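You operate a simulated robot arm through the tools that you are given. There is no shell and no other tool. Be economical: measure what you need, move in short steps, check, and stop when the job is done.

Carry out the task below with a simulated robot arm. There is one attempt and no reset: what you move stays moved.

TASK
Put the slate pad and the pick glass in the teal tray.
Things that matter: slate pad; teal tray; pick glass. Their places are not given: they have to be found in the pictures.

It is judged by the outcome, as a careful person would: the job done as asked, and still so three seconds after it is handed in. It fails if anything else is knocked over, pushed out of place, dropped, spilled or broken.

THE ROBOT
A 7-joint arm with a two-finger parallel gripper, fixed in place. Base frame: the origin is at the foot of the arm, x ahead of it, y to its left, z up; the work surface is at about z = 0. Lengths are in mm, angles in rad, forces in N, time in s.
With the tool pointing down near the work surface it reaches from about 220 to 580 mm from the base axis. Its first joint turns from -1.152 to 1.152 rad. Payload 2.5 kg.
Tool frame: the origin (TCP) lies between the finger pads and is the grasp point; the fingertips stand 23 mm ahead of it; z points along the fingers, y is the line along which they close. The gripper opens to 94 mm. The fingers are 38 mm wide and 10 mm thick; the gripper's body (54 by 96 mm) begins 39 mm behind the TCP.
Orientation is that of the tool frame in the base frame, as a unit quaternion [x, y, z, w]. With the fingers straight down and closing along the base's y, the tool's x points along the base's -x, its y along +y and its z along -z.

THE INTERFACE
- The arm moves only by the tool apply_moves. Its argument "series" is a list of rows, each a list of 7 numbers: the shift along the base's x, y, z in units of 50 mm (1.0 is 50 mm), then the turn, a rotation vector about the base's x, y, z in units of 8 degrees (1.0 is 8 degrees), then the gripper command, from -1 (fully open) to 1 (shut), values between in proportion. In form: [[x, y, z, wx, wy, wz, fingers], ...]. A call has 1 to 20 rows; each row shifts and turns the commanded pose from where the row before left it. A call with a number of a shift or a turn outside -1 to 1 is refused whole. A row lasts 0.2 s, in which the tool goes at most 50 mm and 0.15 rad; a call with a longer step from one row to the next is refused whole, and so is a gripper value outside its range. A pose out of reach is approached as far as the arm can. The call stops where the force on the tool passes 40 N (or 10 N more than at its start, if that is more) or the arm is blocked; 0.2 s more then pass. The fingers move at their own pace (about 108 mm/s each) and stop on an object; they squeeze with about 37 N. The grip force told is the motor's: it shows also when the fingers shut on nothing. Time passes only in rows, and 0.2 s behind the last, so rows that do not move let the fingers close. It gives the time, the measured TCP pose, the force on the tool (base axes), the opening and the grip force at its end, in the units of the frame above (readings bear some noise).
- Cameras (640 x 400 px; columns grow to the right, rows downward): "scene" is fixed at [94.4, -410.4, 556.5]; the picture's right is [0.93, -0.36, 0.00], its down [-0.18, -0.48, -0.86] and it looks along [0.31, 0.80, -0.51] (base axes); focal length 309 px, centre (320, 200). "wrist" rides on the gripper at [-39, 0, -44] in the tool frame; the picture's right is [0.00, -1.00, 0.00], its down [0.97, 0.00, -0.24] and it looks along [0.24, 0.00, 0.97] (tool axes); focal length 218 px, centre (320, 200).
- grab_frame(camera): a new picture of that camera. No time passes.
- probe_pixels(camera, pixels): for up to 12 pixels [column, row] of the newest picture of that camera ("zoom" is the newest enlarged one), the place [x, y, z] in the base frame of the surface seen there, good to about 2 mm, but the place of the scene camera against the robot may be out by one fixed shift of up to 18 mm in any direction. No time passes.
- close_up(camera, box): a new picture of the part [left, top, right, bottom] of that camera's present view, enlarged. No time passes.
- hand_in(): hands the job in; it is judged then, once.

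Work in short steps. Measure before you move; look again where a grasp or a placing could have gone wrong, and mend it. You have 60 turns and 30 pictures in all, the two below and enlarged ones among them. Open the gripper and draw the arm clear of the work before you hand the job in, unless the task says otherwise; then end with one line.

The tools are called after ">>>" as name(argument=value, ...) on one line, values as JSON. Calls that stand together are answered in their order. apply_moves: Moves the arm, as the interface text tells. Its arguments: {"type":"object","properties":{"series":{"type":"array","items":{"type":"array","items":{"type":"number"}}}},"required":["series"]} The other tools are called the same way: grab_frame (camera) takes a picture; probe_pixels (camera, pixels) gives the place of the surface under pixels of a picture; close_up (camera, box) takes an enlarged picture of a part of a camera's view; hand_in () hands the job in.

At the start:

```text
t: 0.0
eef_pos: [281.8, 303.9, 296.0]
tcp_rot: [0.0, 1.0, 0.0, 0.0]
force: [-0.3, -0.1, 0.7]
width: 93.8
gripper_force: 0.1
```

scene: 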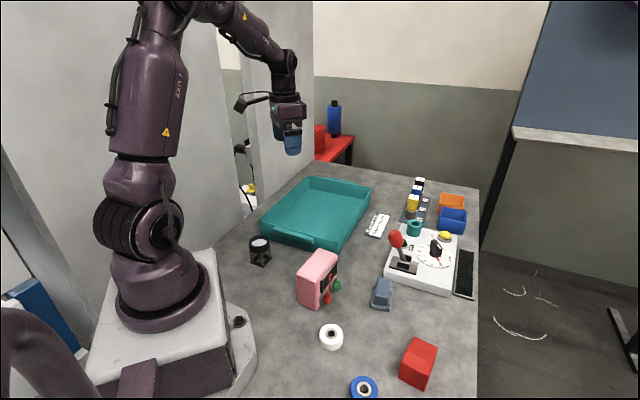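
wrist: 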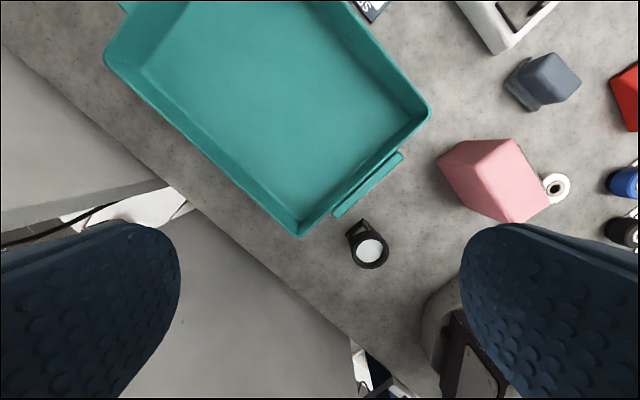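

I start by enlarging the candidates: the black loupe-like thing at scene (260,250), the grey block at (382,293), and the dark strip at (465,273).

>>> close_up(camera="scene", box=[340, 160, 500, 320])

>>> close_up(camera="scene", box=[230, 220, 450, 400])

>>> close_up(camera="wrist", box=[320, 20, 640, 290])

```text
2.50 times, centred on (420, 240) of scene
```

zoom: 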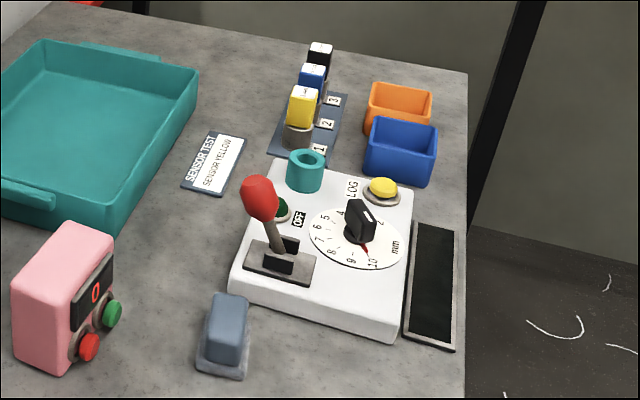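

```text
2.22 times, centred on (340, 310) of scene
```

zoom: 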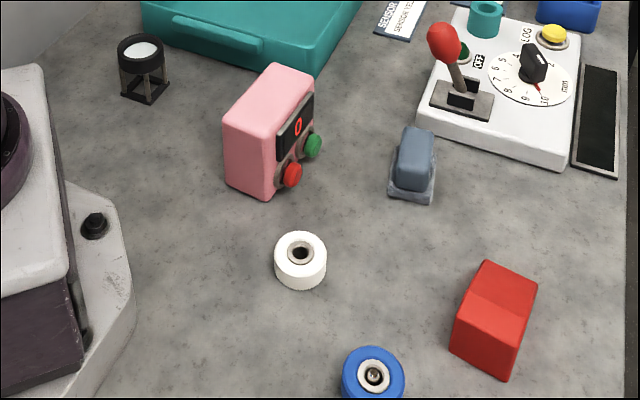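

```text
1.48 times, centred on (480, 155) of wrist
```

zoom: 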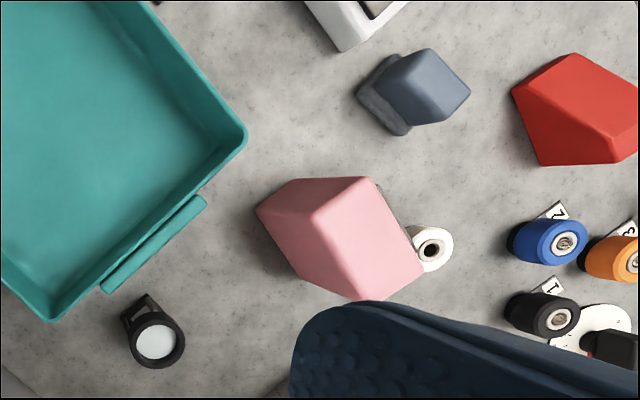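

The slate-blue block at wrist (545,80) is the slate pad, the loupe at (366,247) is the pick glass. I probe these, the table and the tray in the wrist view.

>>> probe_pixels(camera="wrist", pixels=[[369, 250], [356, 262], [384, 243], [351, 232], [366, 222], [535, 52], [580, 82], [549, 104], [528, 80], [506, 80], [535, 109], [560, 75]])

>>> probe_pixels(camera="wrist", pixels=[[300, 233], [428, 110], [106, 55], [270, 90], [300, 150], [400, 160], [330, 130], [440, 160], [549, 220], [513, 140], [553, 187], [480, 45]])

>>> probe_pixels(camera="scene", pixels=[[260, 243], [382, 287], [314, 210], [266, 226], [332, 337]])

```text
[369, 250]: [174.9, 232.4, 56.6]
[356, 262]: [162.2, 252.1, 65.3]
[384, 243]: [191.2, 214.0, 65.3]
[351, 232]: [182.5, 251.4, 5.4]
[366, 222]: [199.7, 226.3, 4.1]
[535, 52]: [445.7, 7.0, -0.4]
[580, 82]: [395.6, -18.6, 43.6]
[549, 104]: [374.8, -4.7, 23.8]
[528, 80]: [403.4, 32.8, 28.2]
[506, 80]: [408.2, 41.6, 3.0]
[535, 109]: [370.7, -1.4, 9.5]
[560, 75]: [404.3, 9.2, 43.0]
```

```text
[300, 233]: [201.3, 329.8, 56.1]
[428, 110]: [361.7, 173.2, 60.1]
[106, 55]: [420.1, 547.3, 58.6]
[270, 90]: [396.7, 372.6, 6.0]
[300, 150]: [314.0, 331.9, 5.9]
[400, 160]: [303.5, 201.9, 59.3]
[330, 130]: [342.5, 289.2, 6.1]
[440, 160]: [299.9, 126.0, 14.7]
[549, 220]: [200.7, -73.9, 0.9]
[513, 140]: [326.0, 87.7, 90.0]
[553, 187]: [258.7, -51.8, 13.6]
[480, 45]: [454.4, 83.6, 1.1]
```

```text
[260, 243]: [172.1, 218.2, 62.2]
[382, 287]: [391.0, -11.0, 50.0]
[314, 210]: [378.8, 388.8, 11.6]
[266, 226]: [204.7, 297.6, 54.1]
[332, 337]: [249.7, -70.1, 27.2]
```

The pad is about (395,10), top z≈45; the loupe is about (177,232), top z≈65. I move above the pad at z≈250 for a straight-down look.

>>> apply_moves(series=[[0.3, -0.84, 0, 0, 0, 0, -1], [0.3, -0.84, 0, 0, 0, 0, -1], [0.3, -0.84, 0, 0, 0, 0, -1], [0.3, -0.84, 0, 0, 0, 0, -1], [0.3, -0.84, 0, 0, 0, 0, -1], [0.3, -0.84, 0, 0, 0, 0, -1], [0.3, -0.84, 0, 0, 0, 0, -1], [0, 0, -0.9, 0, 0, 0, -1], [0, 0, 0, 0, 0, 0, -1]])

>>> grab_frame(camera="wrist")

```text
t: 2.0
eef_pos: [386.7, 7.8, 253.0]
tcp_rot: [-0.001, 1.0, 0.001, 0.0]
force: [1.2, 0.1, -0.1]
width: 93.8
gripper_force: 0.1
```

```text
24 pictures are left
```

wrist: 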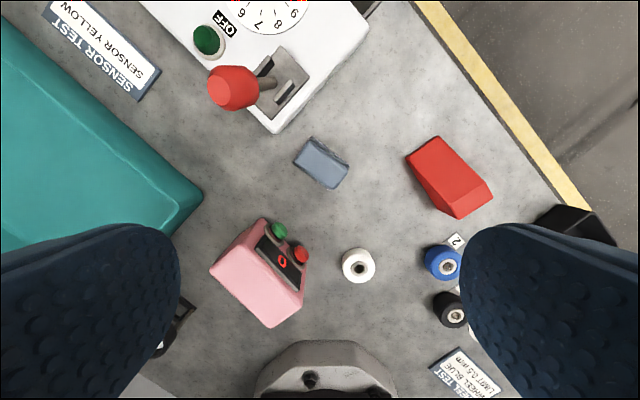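

The pad sits at (321,163), a rectangle turned about 30° in the image, with the pink box and control box near. I enlarge it and probe its edges.

>>> close_up(camera="wrist", box=[240, 110, 400, 210])

>>> probe_pixels(camera="wrist", pixels=[[311, 138], [348, 164], [331, 188], [295, 161], [321, 163], [232, 88], [275, 130], [279, 230], [302, 253], [265, 220], [262, 105], [306, 255]])

```text
4.00 times, centred on (320, 160) of wrist
```

zoom: 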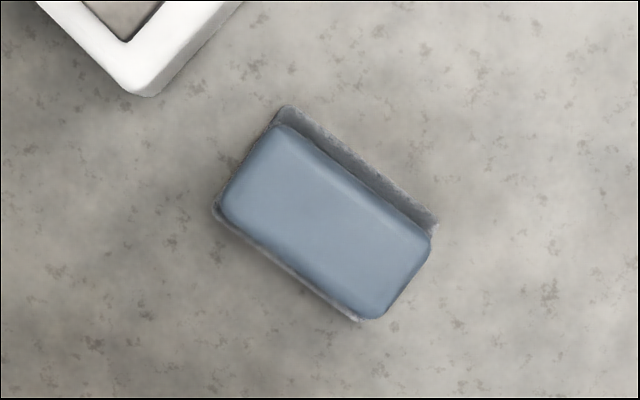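

```text
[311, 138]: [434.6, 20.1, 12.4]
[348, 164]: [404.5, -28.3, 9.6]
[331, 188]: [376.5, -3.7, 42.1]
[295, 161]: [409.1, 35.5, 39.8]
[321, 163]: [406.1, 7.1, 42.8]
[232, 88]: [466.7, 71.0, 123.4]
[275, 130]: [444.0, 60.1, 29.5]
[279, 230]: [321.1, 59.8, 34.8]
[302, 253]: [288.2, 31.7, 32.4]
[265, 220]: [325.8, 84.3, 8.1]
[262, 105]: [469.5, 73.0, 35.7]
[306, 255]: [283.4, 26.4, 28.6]
```

I probe the pad's top corners in the enlargement to get its centre and angle.

>>> probe_pixels(camera="zoom", pixels=[[285, 135], [424, 238], [368, 312], [230, 205], [327, 222], [300, 150], [400, 220], [250, 215], [345, 295], [288, 108], [436, 225], [360, 318]])

>>> close_up(camera="scene", box=[240, 60, 500, 340])

```text
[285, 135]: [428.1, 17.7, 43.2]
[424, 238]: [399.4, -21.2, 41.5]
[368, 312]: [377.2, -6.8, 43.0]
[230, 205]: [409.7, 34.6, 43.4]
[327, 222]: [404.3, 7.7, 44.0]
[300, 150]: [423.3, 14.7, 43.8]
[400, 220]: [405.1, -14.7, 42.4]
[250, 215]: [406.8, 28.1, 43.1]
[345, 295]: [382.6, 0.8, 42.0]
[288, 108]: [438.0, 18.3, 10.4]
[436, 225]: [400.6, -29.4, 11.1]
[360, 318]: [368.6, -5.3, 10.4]
```

```text
1.43 times, centred on (370, 200) of scene
```

zoom: 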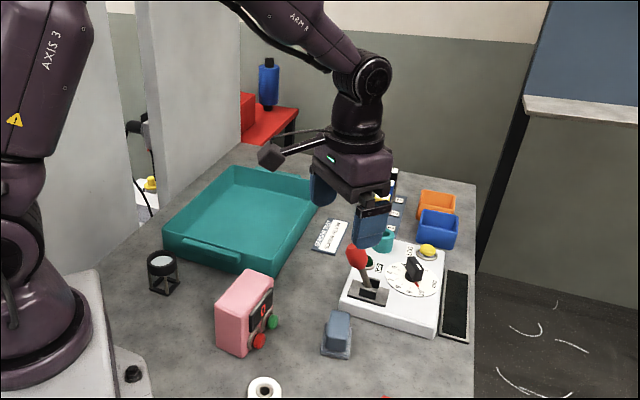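

A stalk with a dark block sticks out of the gripper at zoom (270,157). I probe where it lies relative to the tool before turning.

>>> probe_pixels(camera="zoom", pixels=[[270, 155], [300, 145], [325, 138], [262, 160], [350, 165], [375, 230], [320, 185], [358, 258], [385, 165], [280, 165]])

```text
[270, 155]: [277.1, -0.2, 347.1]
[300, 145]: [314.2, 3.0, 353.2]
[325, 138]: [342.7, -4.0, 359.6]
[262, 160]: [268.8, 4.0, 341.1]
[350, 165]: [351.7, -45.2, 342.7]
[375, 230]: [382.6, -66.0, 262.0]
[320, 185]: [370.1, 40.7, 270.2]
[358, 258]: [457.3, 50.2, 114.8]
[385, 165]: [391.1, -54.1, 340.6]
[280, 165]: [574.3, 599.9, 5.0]
```

The stalk runs along tool +x, about 90 mm above the TCP. Turning +53.6° points it at open table away from the pink box. I turn, centre on (403.5,6.3), and go down to z≈100 to check.

>>> apply_moves(series=[[0.05, 0, 0, 0, 0, 0.957, -1], [0.05, 0, 0, 0, 0, 0.957, -1], [0.05, 0, 0, 0, 0, 0.957, -1], [0.05, 0, 0, 0, 0, 0.957, -1], [0.05, 0, 0, 0, 0, 0.957, -1], [0.05, -0.03, 0, 0, 0, 0.957, -1], [0.036, 0, 0, 0, 0, 0.957, -1], [0, 0, -0.8, 0, 0, 0, -1], [0, 0, -0.8, 0, 0, 0, -1], [0, 0, -0.8, 0, 0, 0, -1], [0, 0, -0.6, 0, 0, 0, -1], [0, 0, 0, 0, 0, 0, -1]])

>>> grab_frame(camera="wrist")

```text
t: 4.6
eef_pos: [403.9, 7.9, 101.6]
tcp_rot: [-0.451, 0.893, -0.001, 0.0]
force: [-0.7, -0.3, -0.4]
width: 93.9
gripper_force: 0.1
```

```text
21 pictures are left
```

wrist: 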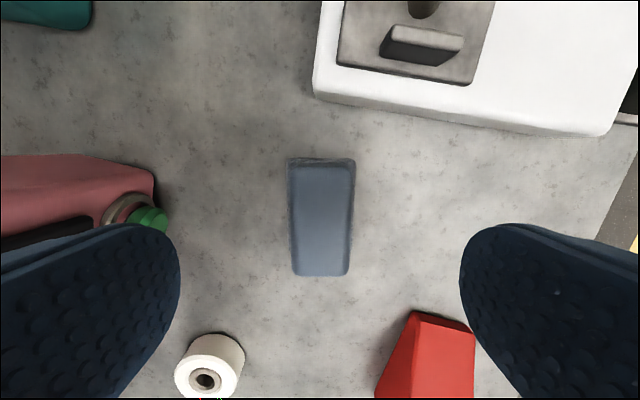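

The pad at (321,217) is upright and centred. I check clearance to the red block corner (472,325) and the green button (165,222).

>>> probe_pixels(camera="wrist", pixels=[[472, 328], [415, 314], [165, 222], [450, 375], [321, 217], [293, 220], [351, 220], [320, 165], [150, 175]])

```text
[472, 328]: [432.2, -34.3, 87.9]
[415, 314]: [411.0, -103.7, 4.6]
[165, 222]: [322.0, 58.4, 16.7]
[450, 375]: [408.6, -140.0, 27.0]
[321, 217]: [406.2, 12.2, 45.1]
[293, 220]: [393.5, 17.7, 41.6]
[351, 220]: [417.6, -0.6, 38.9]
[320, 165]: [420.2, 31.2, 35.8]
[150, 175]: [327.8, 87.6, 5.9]
```

Everything is at least 35 mm clear. I go down to z≈38 and close on the block.

>>> apply_moves(series=[[0, -0.02, -0.5, 0, 0, 0, -1], [0, 0, -0.5, 0, 0, 0, -1], [0, 0, -0.25, 0, 0, 0, -1], [0, 0, 0, 0, 0, 0, -1], [0, 0, 0, 0, 0, 0, 1], [0, 0, 0, 0, 0, 0, 1], [0, 0, 0, 0, 0, 0, 1]])

```text
t: 6.2
eef_pos: [404.5, 6.9, 39.6]
tcp_rot: [-0.45, 0.893, 0.0, 0.0]
force: [-0.3, -0.8, -0.8]
width: 31.3
gripper_force: 37.1
```

Held, 31.3 mm wide. I lift straight up to z≈190.

>>> apply_moves(series=[[0, 0, 0.4, 0, 0, 0, 1], [0, 0, 0.8, 0, 0, 0, 1], [0, 0, 0.9, 0, 0, 0, 1], [0, 0, 0.9, 0, 0, 0, 1], [0, 0, 0, 0, 0, 0, 1]])

>>> apply_moves(series=[[-0.03, 0.88, 0, 0, 0, 0, 1], [-0.03, 0.88, 0, 0, 0, 0, 1], [-0.03, 0.88, 0, 0, 0, 0, 1], [-0.03, 0.88, 0, 0, 0, 0, 1], [-0.03, 0.88, 0, 0, 0, 0, 1], [-0.03, 0.88, 0, 0, 0, 0, 1], [-0.03, 0.88, 0, 0, 0, 0, 1], [-0.03, 0.88, 0, 0, 0, 0, 1], [0, 0, 0, 0, 0, 0, 1]])

>>> grab_frame(camera="wrist")

>>> grab_frame(camera="scene")

```text
t: 7.4
eef_pos: [402.4, 5.9, 189.3]
tcp_rot: [-0.451, 0.893, -0.001, -0.001]
force: [0.0, 0.2, -0.2]
width: 31.5
gripper_force: 37.0
```

```text
t: 9.4
eef_pos: [392.6, 360.7, 188.2]
tcp_rot: [-0.451, 0.892, 0.0, 0.0]
force: [-1.0, 0.6, -1.4]
width: 31.4
gripper_force: 36.8
```

```text
20 pictures are left
```

wrist: 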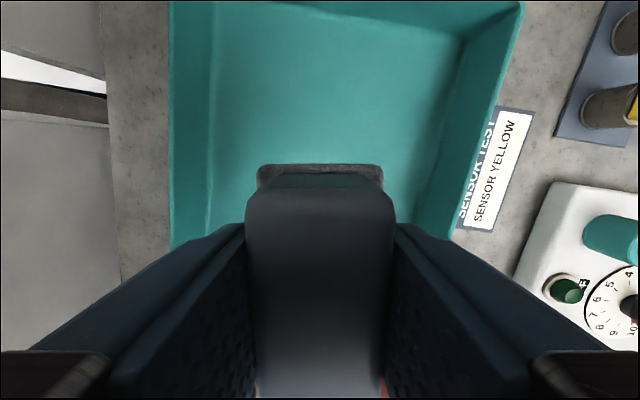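

```text
19 pictures are left
```

scene: 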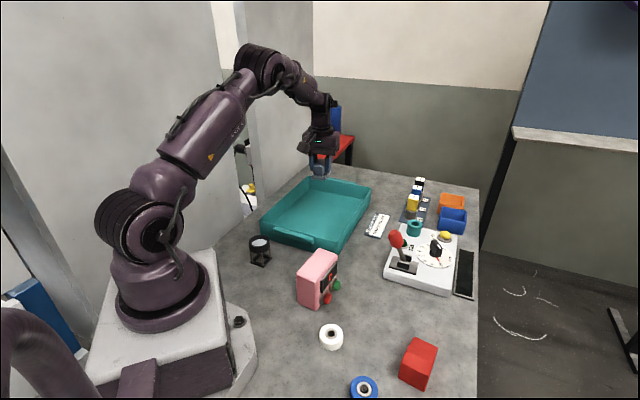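

The pad is centred between the tray's walls. I lower it to just above the floor.

>>> apply_moves(series=[[0, 0, -0.8, 0, 0, 0, 1], [0, 0, -0.8, 0, 0, 0, 1], [0, 0, -0.6, 0, 0, 0, 1], [0, 0, -0.4, 0, 0, 0, 1], [0, 0, -0.1, 0, 0, 0, 1], [0, 0, -0.06, 0, 0, 0, 1], [0, 0, 0, 0, 0, 0, 1]])

```text
t: 11.0
eef_pos: [391.6, 359.8, 50.1]
tcp_rot: [-0.45, 0.893, 0.001, 0.0]
force: [-0.6, -0.2, -0.4]
width: 31.3
gripper_force: 37.2
```

>>> apply_moves(series=[[0, 0, -0.03, 0, 0, 0, 1], [0, 0, -0.03, 0, 0, 0, 1], [0, 0, -0.02, 0, 0, 0, 1], [0, 0, 0, 0, 0, 0, 1]])

```text
t: 12.0
eef_pos: [391.0, 360.3, 47.3]
tcp_rot: [-0.451, 0.892, 0.0, 0.0]
force: [0.5, -0.5, -0.4]
width: 31.3
gripper_force: 37.2
```

No contact at z=47.3; I lower 1.5 mm more, release, and lift.

>>> apply_moves(series=[[0, 0, -0.03, 0, 0, 0, 1], [0, 0, 0, 0, 0, 0, 1], [0, 0, 0, 0, 0, 0, 0.3], [0, 0, 0, 0, 0, 0, -0.2], [0, 0, 0, 0, 0, 0, -0.2], [0, 0, 0.6, 0, 0, 0, -0.2], [0, 0, 0.9, 0, 0, 0, -0.2], [0, 0, 0.9, 0, 0, 0, -0.2], [0, 0, 0.9, 0, 0, 0, -0.2], [0, 0, 0, 0, 0, 0, -1]])

>>> grab_frame(camera="wrist")

```text
t: 14.2
eef_pos: [390.8, 357.8, 212.3]
tcp_rot: [-0.45, 0.893, 0.001, 0.0]
force: [0.4, 0.0, 0.5]
width: 94.2
gripper_force: 0.0
```

```text
18 pictures are left
```

wrist: 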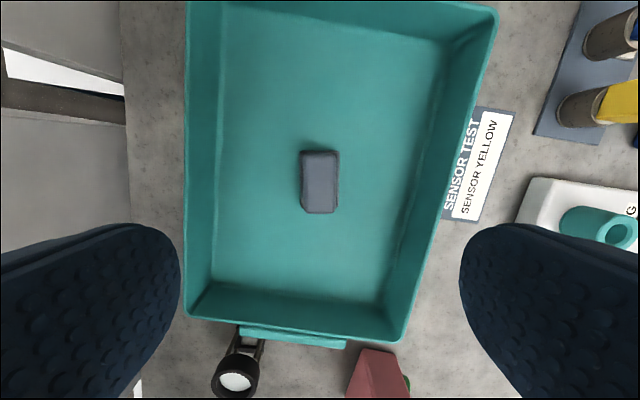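

The pad lies flat in the tray. Now the pick glass: I enlarge it at (240,365) and probe around it.

>>> close_up(camera="wrist", box=[190, 310, 334, 400])

>>> close_up(camera="scene", box=[220, 215, 316, 275])

```text
4.44 times, centred on (262, 355) of wrist
```

zoom: 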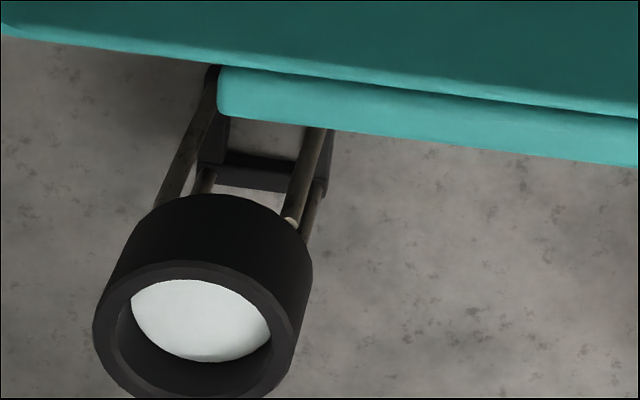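

```text
6.67 times, centred on (268, 245) of scene
```

zoom: 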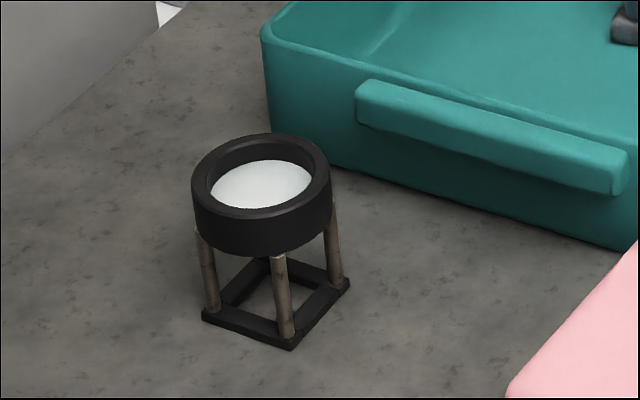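

The glass is a ring (z≈45–65) on four posts, with about 65 mm to the tray handle. I move over it at z≈200, turning back to yaw 0, which points the stalk away from the base column.

>>> apply_moves(series=[[-0.6, -0.36, 0, 0, 0, -0.957, -1], [-0.6, -0.36, 0, 0, 0, -0.957, -1], [-0.6, -0.36, 0, 0, 0, -0.957, -1], [-0.6, -0.36, 0, 0, 0, -0.957, -1], [-0.6, -0.36, 0, 0, 0, -0.957, -1], [-0.6, -0.36, 0, 0, 0, -0.957, -1], [-0.6, -0.36, 0, 0, 0, -0.957, -1], [0, 0, 0, 0, 0, 0, -1]])

>>> grab_frame(camera="wrist")

>>> grab_frame(camera="scene")

```text
t: 16.0
eef_pos: [179.9, 232.8, 210.5]
tcp_rot: [0.001, 1.0, 0.0, 0.0]
force: [-0.5, 0.4, 0.3]
width: 94.3
gripper_force: 0.1
```

```text
15 pictures are left
```

wrist: 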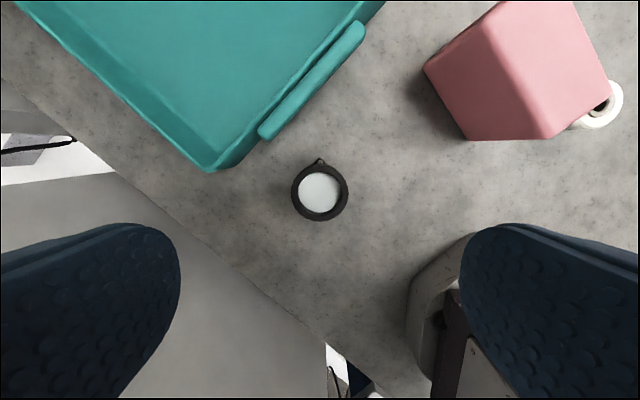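

```text
14 pictures are left
```

scene: 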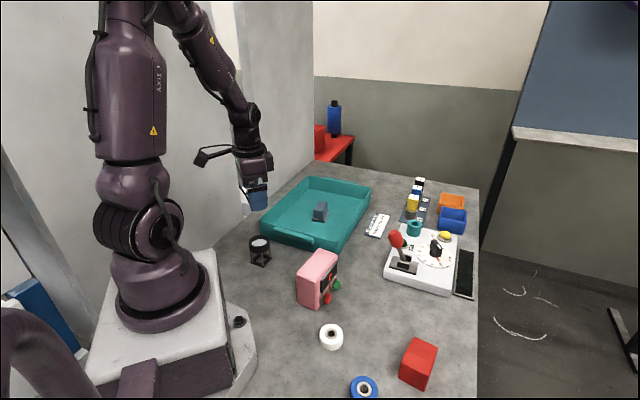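

The glass is at (320,192). I probe its ring edges, the handle corner (265,137) and the robot plinth (425,290).

>>> probe_pixels(camera="wrist", pixels=[[294, 192], [345, 190], [320, 218], [320, 166], [302, 175], [338, 210], [265, 137], [215, 168], [425, 290], [460, 300], [319, 160], [415, 280]])

```text
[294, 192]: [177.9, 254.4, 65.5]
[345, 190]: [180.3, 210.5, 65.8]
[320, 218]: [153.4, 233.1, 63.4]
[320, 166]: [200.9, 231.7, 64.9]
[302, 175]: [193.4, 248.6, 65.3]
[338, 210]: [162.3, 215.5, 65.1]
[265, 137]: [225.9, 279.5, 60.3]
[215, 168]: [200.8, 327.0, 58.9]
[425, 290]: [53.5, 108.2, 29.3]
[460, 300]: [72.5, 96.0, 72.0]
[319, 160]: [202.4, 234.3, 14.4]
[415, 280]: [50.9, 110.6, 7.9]
```

Ring centre ≈ (177.5,232.3), about 47 mm across, all clear. I lower with a 76 mm opening to TCP z≈60, so that only the ring is held and not the posts.

>>> apply_moves(series=[[-0.05, -0.01, -0.7, 0, 0, 0, -0.62], [0, 0, -0.8, 0, 0, 0, -0.62], [0, 0, -0.7, 0, 0, 0, -0.62], [0, 0, -0.5, 0, 0, 0, -0.62], [0, 0, -0.3, 0, 0, 0, -0.62], [0, 0, 0, 0, 0, 0, -0.62]])

>>> grab_frame(camera="wrist")

```text
t: 17.4
eef_pos: [176.9, 231.8, 60.3]
tcp_rot: [0.0, 1.0, 0.0, 0.0]
force: [0.5, 0.0, -0.1]
width: 76.0
gripper_force: 0.0
```

```text
13 pictures are left
```

wrist: 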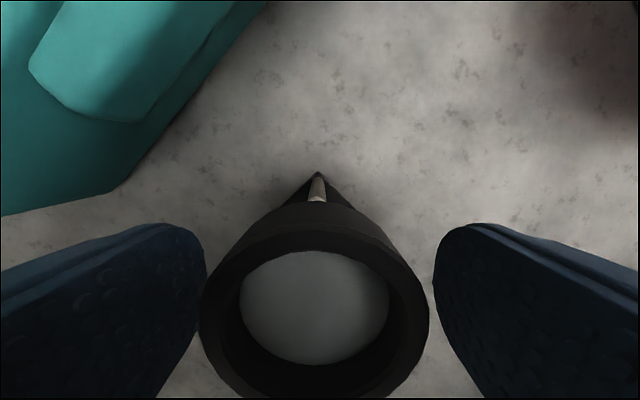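

The ring is centred between the fingers. I close.

>>> apply_moves(series=[[0, 0, 0, 0, 0, 0, 0.1], [0, 0, 0, 0, 0, 0, 1], [0, 0, 0, 0, 0, 0, 1], [0, 0, 0, 0, 0, 0, 1]])

```text
t: 18.4
eef_pos: [178.2, 232.0, 61.9]
tcp_rot: [0.0, 1.0, -0.001, -0.001]
force: [0.0, 0.3, 0.3]
width: 57.7
gripper_force: 36.7
```

The opening stopped at 57.7 mm, more than the ~47 mm I measured, so I look before lifting.

>>> grab_frame(camera="wrist")

>>> close_up(camera="scene", box=[212, 195, 324, 275])

```text
12 pictures are left
```

wrist: 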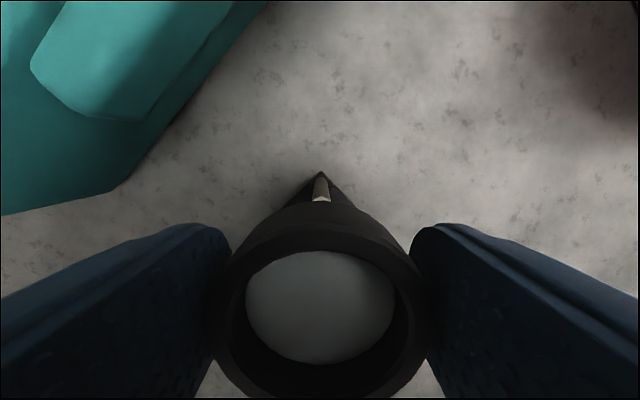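

```text
5.00 times, centred on (268, 235) of scene
```

zoom: 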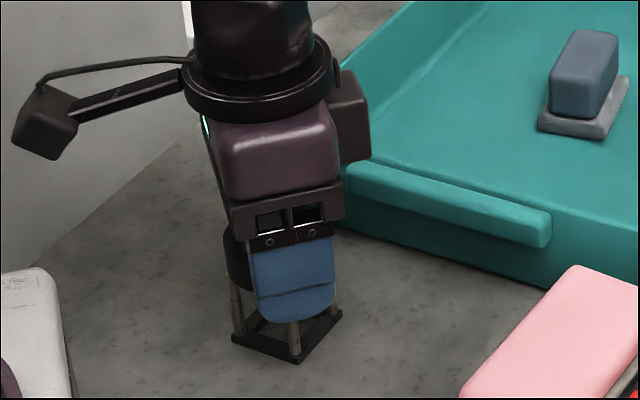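

The fingers are flat on the ring on both sides. I lift to z≈180 and check the grip.

>>> apply_moves(series=[[0, 0, 0.2, 0, 0, 0, 1], [0, 0, 0.4, 0, 0, 0, 1], [0, 0, 0.6, 0, 0, 0, 1], [0, 0, 0.6, 0, 0, 0, 1], [0, 0, 0.6, 0, 0, 0, 1], [0, 0, 0, 0, 0, 0, 1]])

>>> close_up(camera="scene", box=[180, 120, 340, 280])

```text
t: 19.8
eef_pos: [179.0, 233.4, 179.8]
tcp_rot: [0.0, 1.0, -0.001, 0.0]
force: [-0.4, 0.6, -1.3]
width: 57.9
gripper_force: 37.4
```

```text
2.50 times, centred on (260, 200) of scene
```

zoom: 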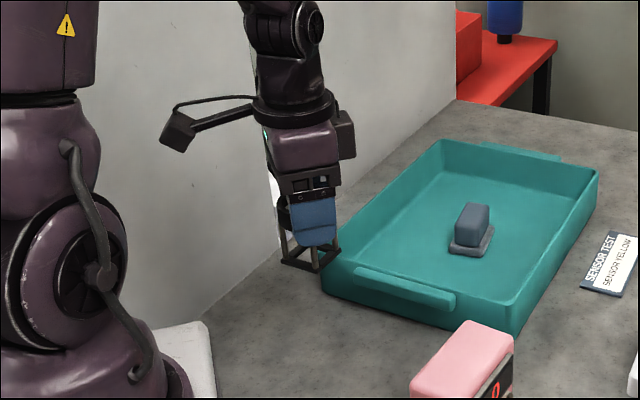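

The glass hangs upright. I carry it to (320,312), inside the tray and clear of the pad and near wall.

>>> apply_moves(series=[[0.47, 0.262, 0, 0, 0, 0, 1], [0.47, 0.262, 0, 0, 0, 0, 1], [0.47, 0.262, 0, 0, 0, 0, 1], [0.47, 0.262, 0, 0, 0, 0, 1], [0.47, 0.262, 0, 0, 0, 0, 1], [0.47, 0.262, 0, 0, 0, 0, 1], [0, 0, 0, 0, 0, 0, 1]])

>>> grab_frame(camera="wrist")

```text
t: 21.4
eef_pos: [321.1, 311.4, 180.5]
tcp_rot: [0.0, 1.0, -0.001, 0.0]
force: [-0.4, 0.9, -0.7]
width: 58.1
gripper_force: 37.4
```

```text
9 pictures are left
```

wrist: 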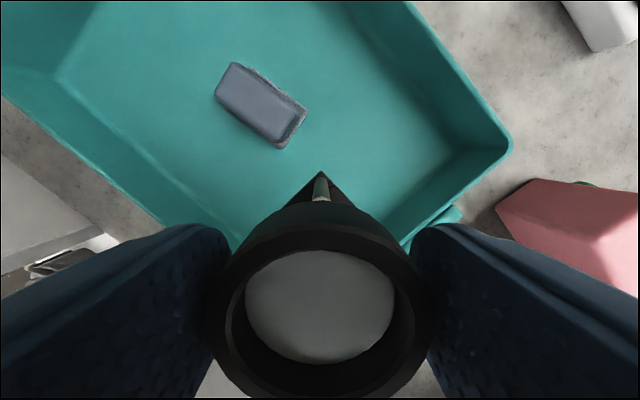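

I check the pad's nearest corner and the tray's floor bounds before lowering.

>>> probe_pixels(camera="wrist", pixels=[[281, 147], [305, 108], [218, 95], [395, 215], [240, 225], [408, 235], [215, 195], [455, 155]])

```text
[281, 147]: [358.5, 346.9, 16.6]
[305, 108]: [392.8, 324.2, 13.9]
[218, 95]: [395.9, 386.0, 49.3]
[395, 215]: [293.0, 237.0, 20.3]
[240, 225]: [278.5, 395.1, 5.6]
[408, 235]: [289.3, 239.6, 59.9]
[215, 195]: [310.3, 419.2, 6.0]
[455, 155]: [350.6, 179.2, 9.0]
```

Clearances hold. I lower to just above the floor.

>>> apply_moves(series=[[0, 0, -0.7, 0, 0, 0, 1], [0, 0, -0.7, 0, 0, 0, 1], [0, 0, -0.5, 0, 0, 0, 1], [0, 0, -0.2, 0, 0, 0, 1], [0, 0, -0.1, 0, 0, 0, 1], [0, 0, 0, 0, 0, 0, 1]])

>>> apply_moves(series=[[0, 0, -0.02, 0, 0, 0, 1], [0, 0, 0, 0, 0, 0, 1]])

```text
t: 22.8
eef_pos: [319.9, 312.1, 70.9]
tcp_rot: [0.0, 1.0, 0.001, 0.001]
force: [0.1, 0.6, -0.5]
width: 58.3
gripper_force: 37.0
```

```text
t: 23.4
eef_pos: [318.4, 311.4, 68.1]
tcp_rot: [0.0, 1.0, -0.001, 0.0]
force: [-0.5, 0.1, 0.6]
width: 58.1
gripper_force: 37.1
```

Commanded height is about 3 mm above floor contact; I lower in 1 mm steps watching the force.

>>> apply_moves(series=[[0, 0, -0.02, 0, 0, 0, 1], [0, 0, -0.02, 0, 0, 0, 1], [0, 0, 0, 0, 0, 0, 1]])

>>> apply_moves(series=[[0, 0, -0.016, 0, 0, 0, 1], [0, 0, 0, 0, 0, 0, 1]])

```text
t: 24.2
eef_pos: [318.8, 311.0, 67.8]
tcp_rot: [0.0, 1.0, 0.0, 0.0]
force: [-0.4, 0.0, -0.4]
width: 57.9
gripper_force: 36.9
```

```text
t: 24.8
eef_pos: [320.0, 310.6, 67.1]
tcp_rot: [-0.001, 1.0, 0.001, 0.0]
force: [-0.5, -0.5, 3.9]
width: 58.0
gripper_force: 37.4
```

A contact force of 3.9 N appears: it stands on the floor. I open slightly, check, then rise.

>>> apply_moves(series=[[0, 0, 0, 0, 0, 0, -0.3], [0, 0, 0, 0, 0, 0, -0.55], [0, 0, 0, 0, 0, 0, -0.55], [0, 0, 0.3, 0, 0, 0, -0.55], [0, 0, 0.6, 0, 0, 0, -0.55], [0, 0, 0.9, 0, 0, 0, -0.55], [0, 0, 0.9, 0, 0, 0, -0.55], [0, 0, 0, 0, 0, 0, -1]])

>>> grab_frame(camera="wrist")

>>> grab_frame(camera="scene")

```text
t: 26.6
eef_pos: [320.0, 311.6, 202.0]
tcp_rot: [0.0, 1.0, 0.0, 0.0]
force: [-0.4, -0.2, -0.4]
width: 94.0
gripper_force: 0.0
```

```text
8 pictures are left
```

wrist: 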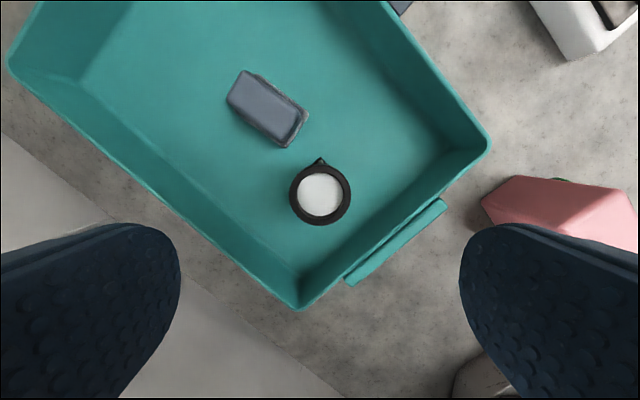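

```text
7 pictures are left
```

scene: 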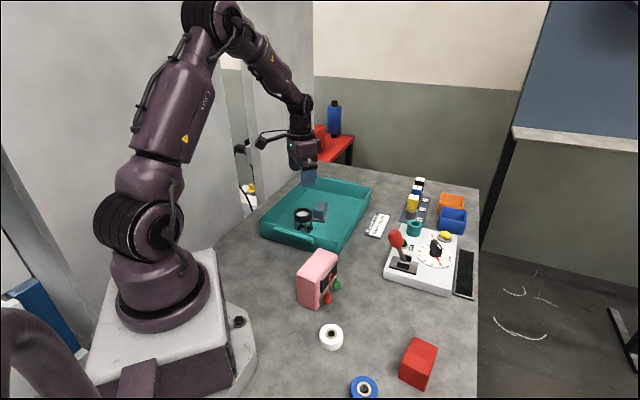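

Both stand upright in the tray and everything else is in place. I raise the arm clear and hand in.

>>> apply_moves(series=[[0, 0, 0.9, 0, 0, 0, -1], [0, 0, 0.9, 0, 0, 0, -1], [0, 0, 0, 0, 0, 0, -1], [0, 0, 0, 0, 0, 0, -1]])

>>> hand_in()

```text
t: 27.6
eef_pos: [319.9, 312.7, 291.8]
tcp_rot: [0.0, 1.0, 0.0, 0.0]
force: [-0.2, 0.0, -0.1]
width: 93.9
gripper_force: 0.0
```

```text
The job is handed in.
```

The slate pad and the pick glass are both standing upright in the teal tray, nothing else looked disturbed in the last pictures, and the job is handed in.
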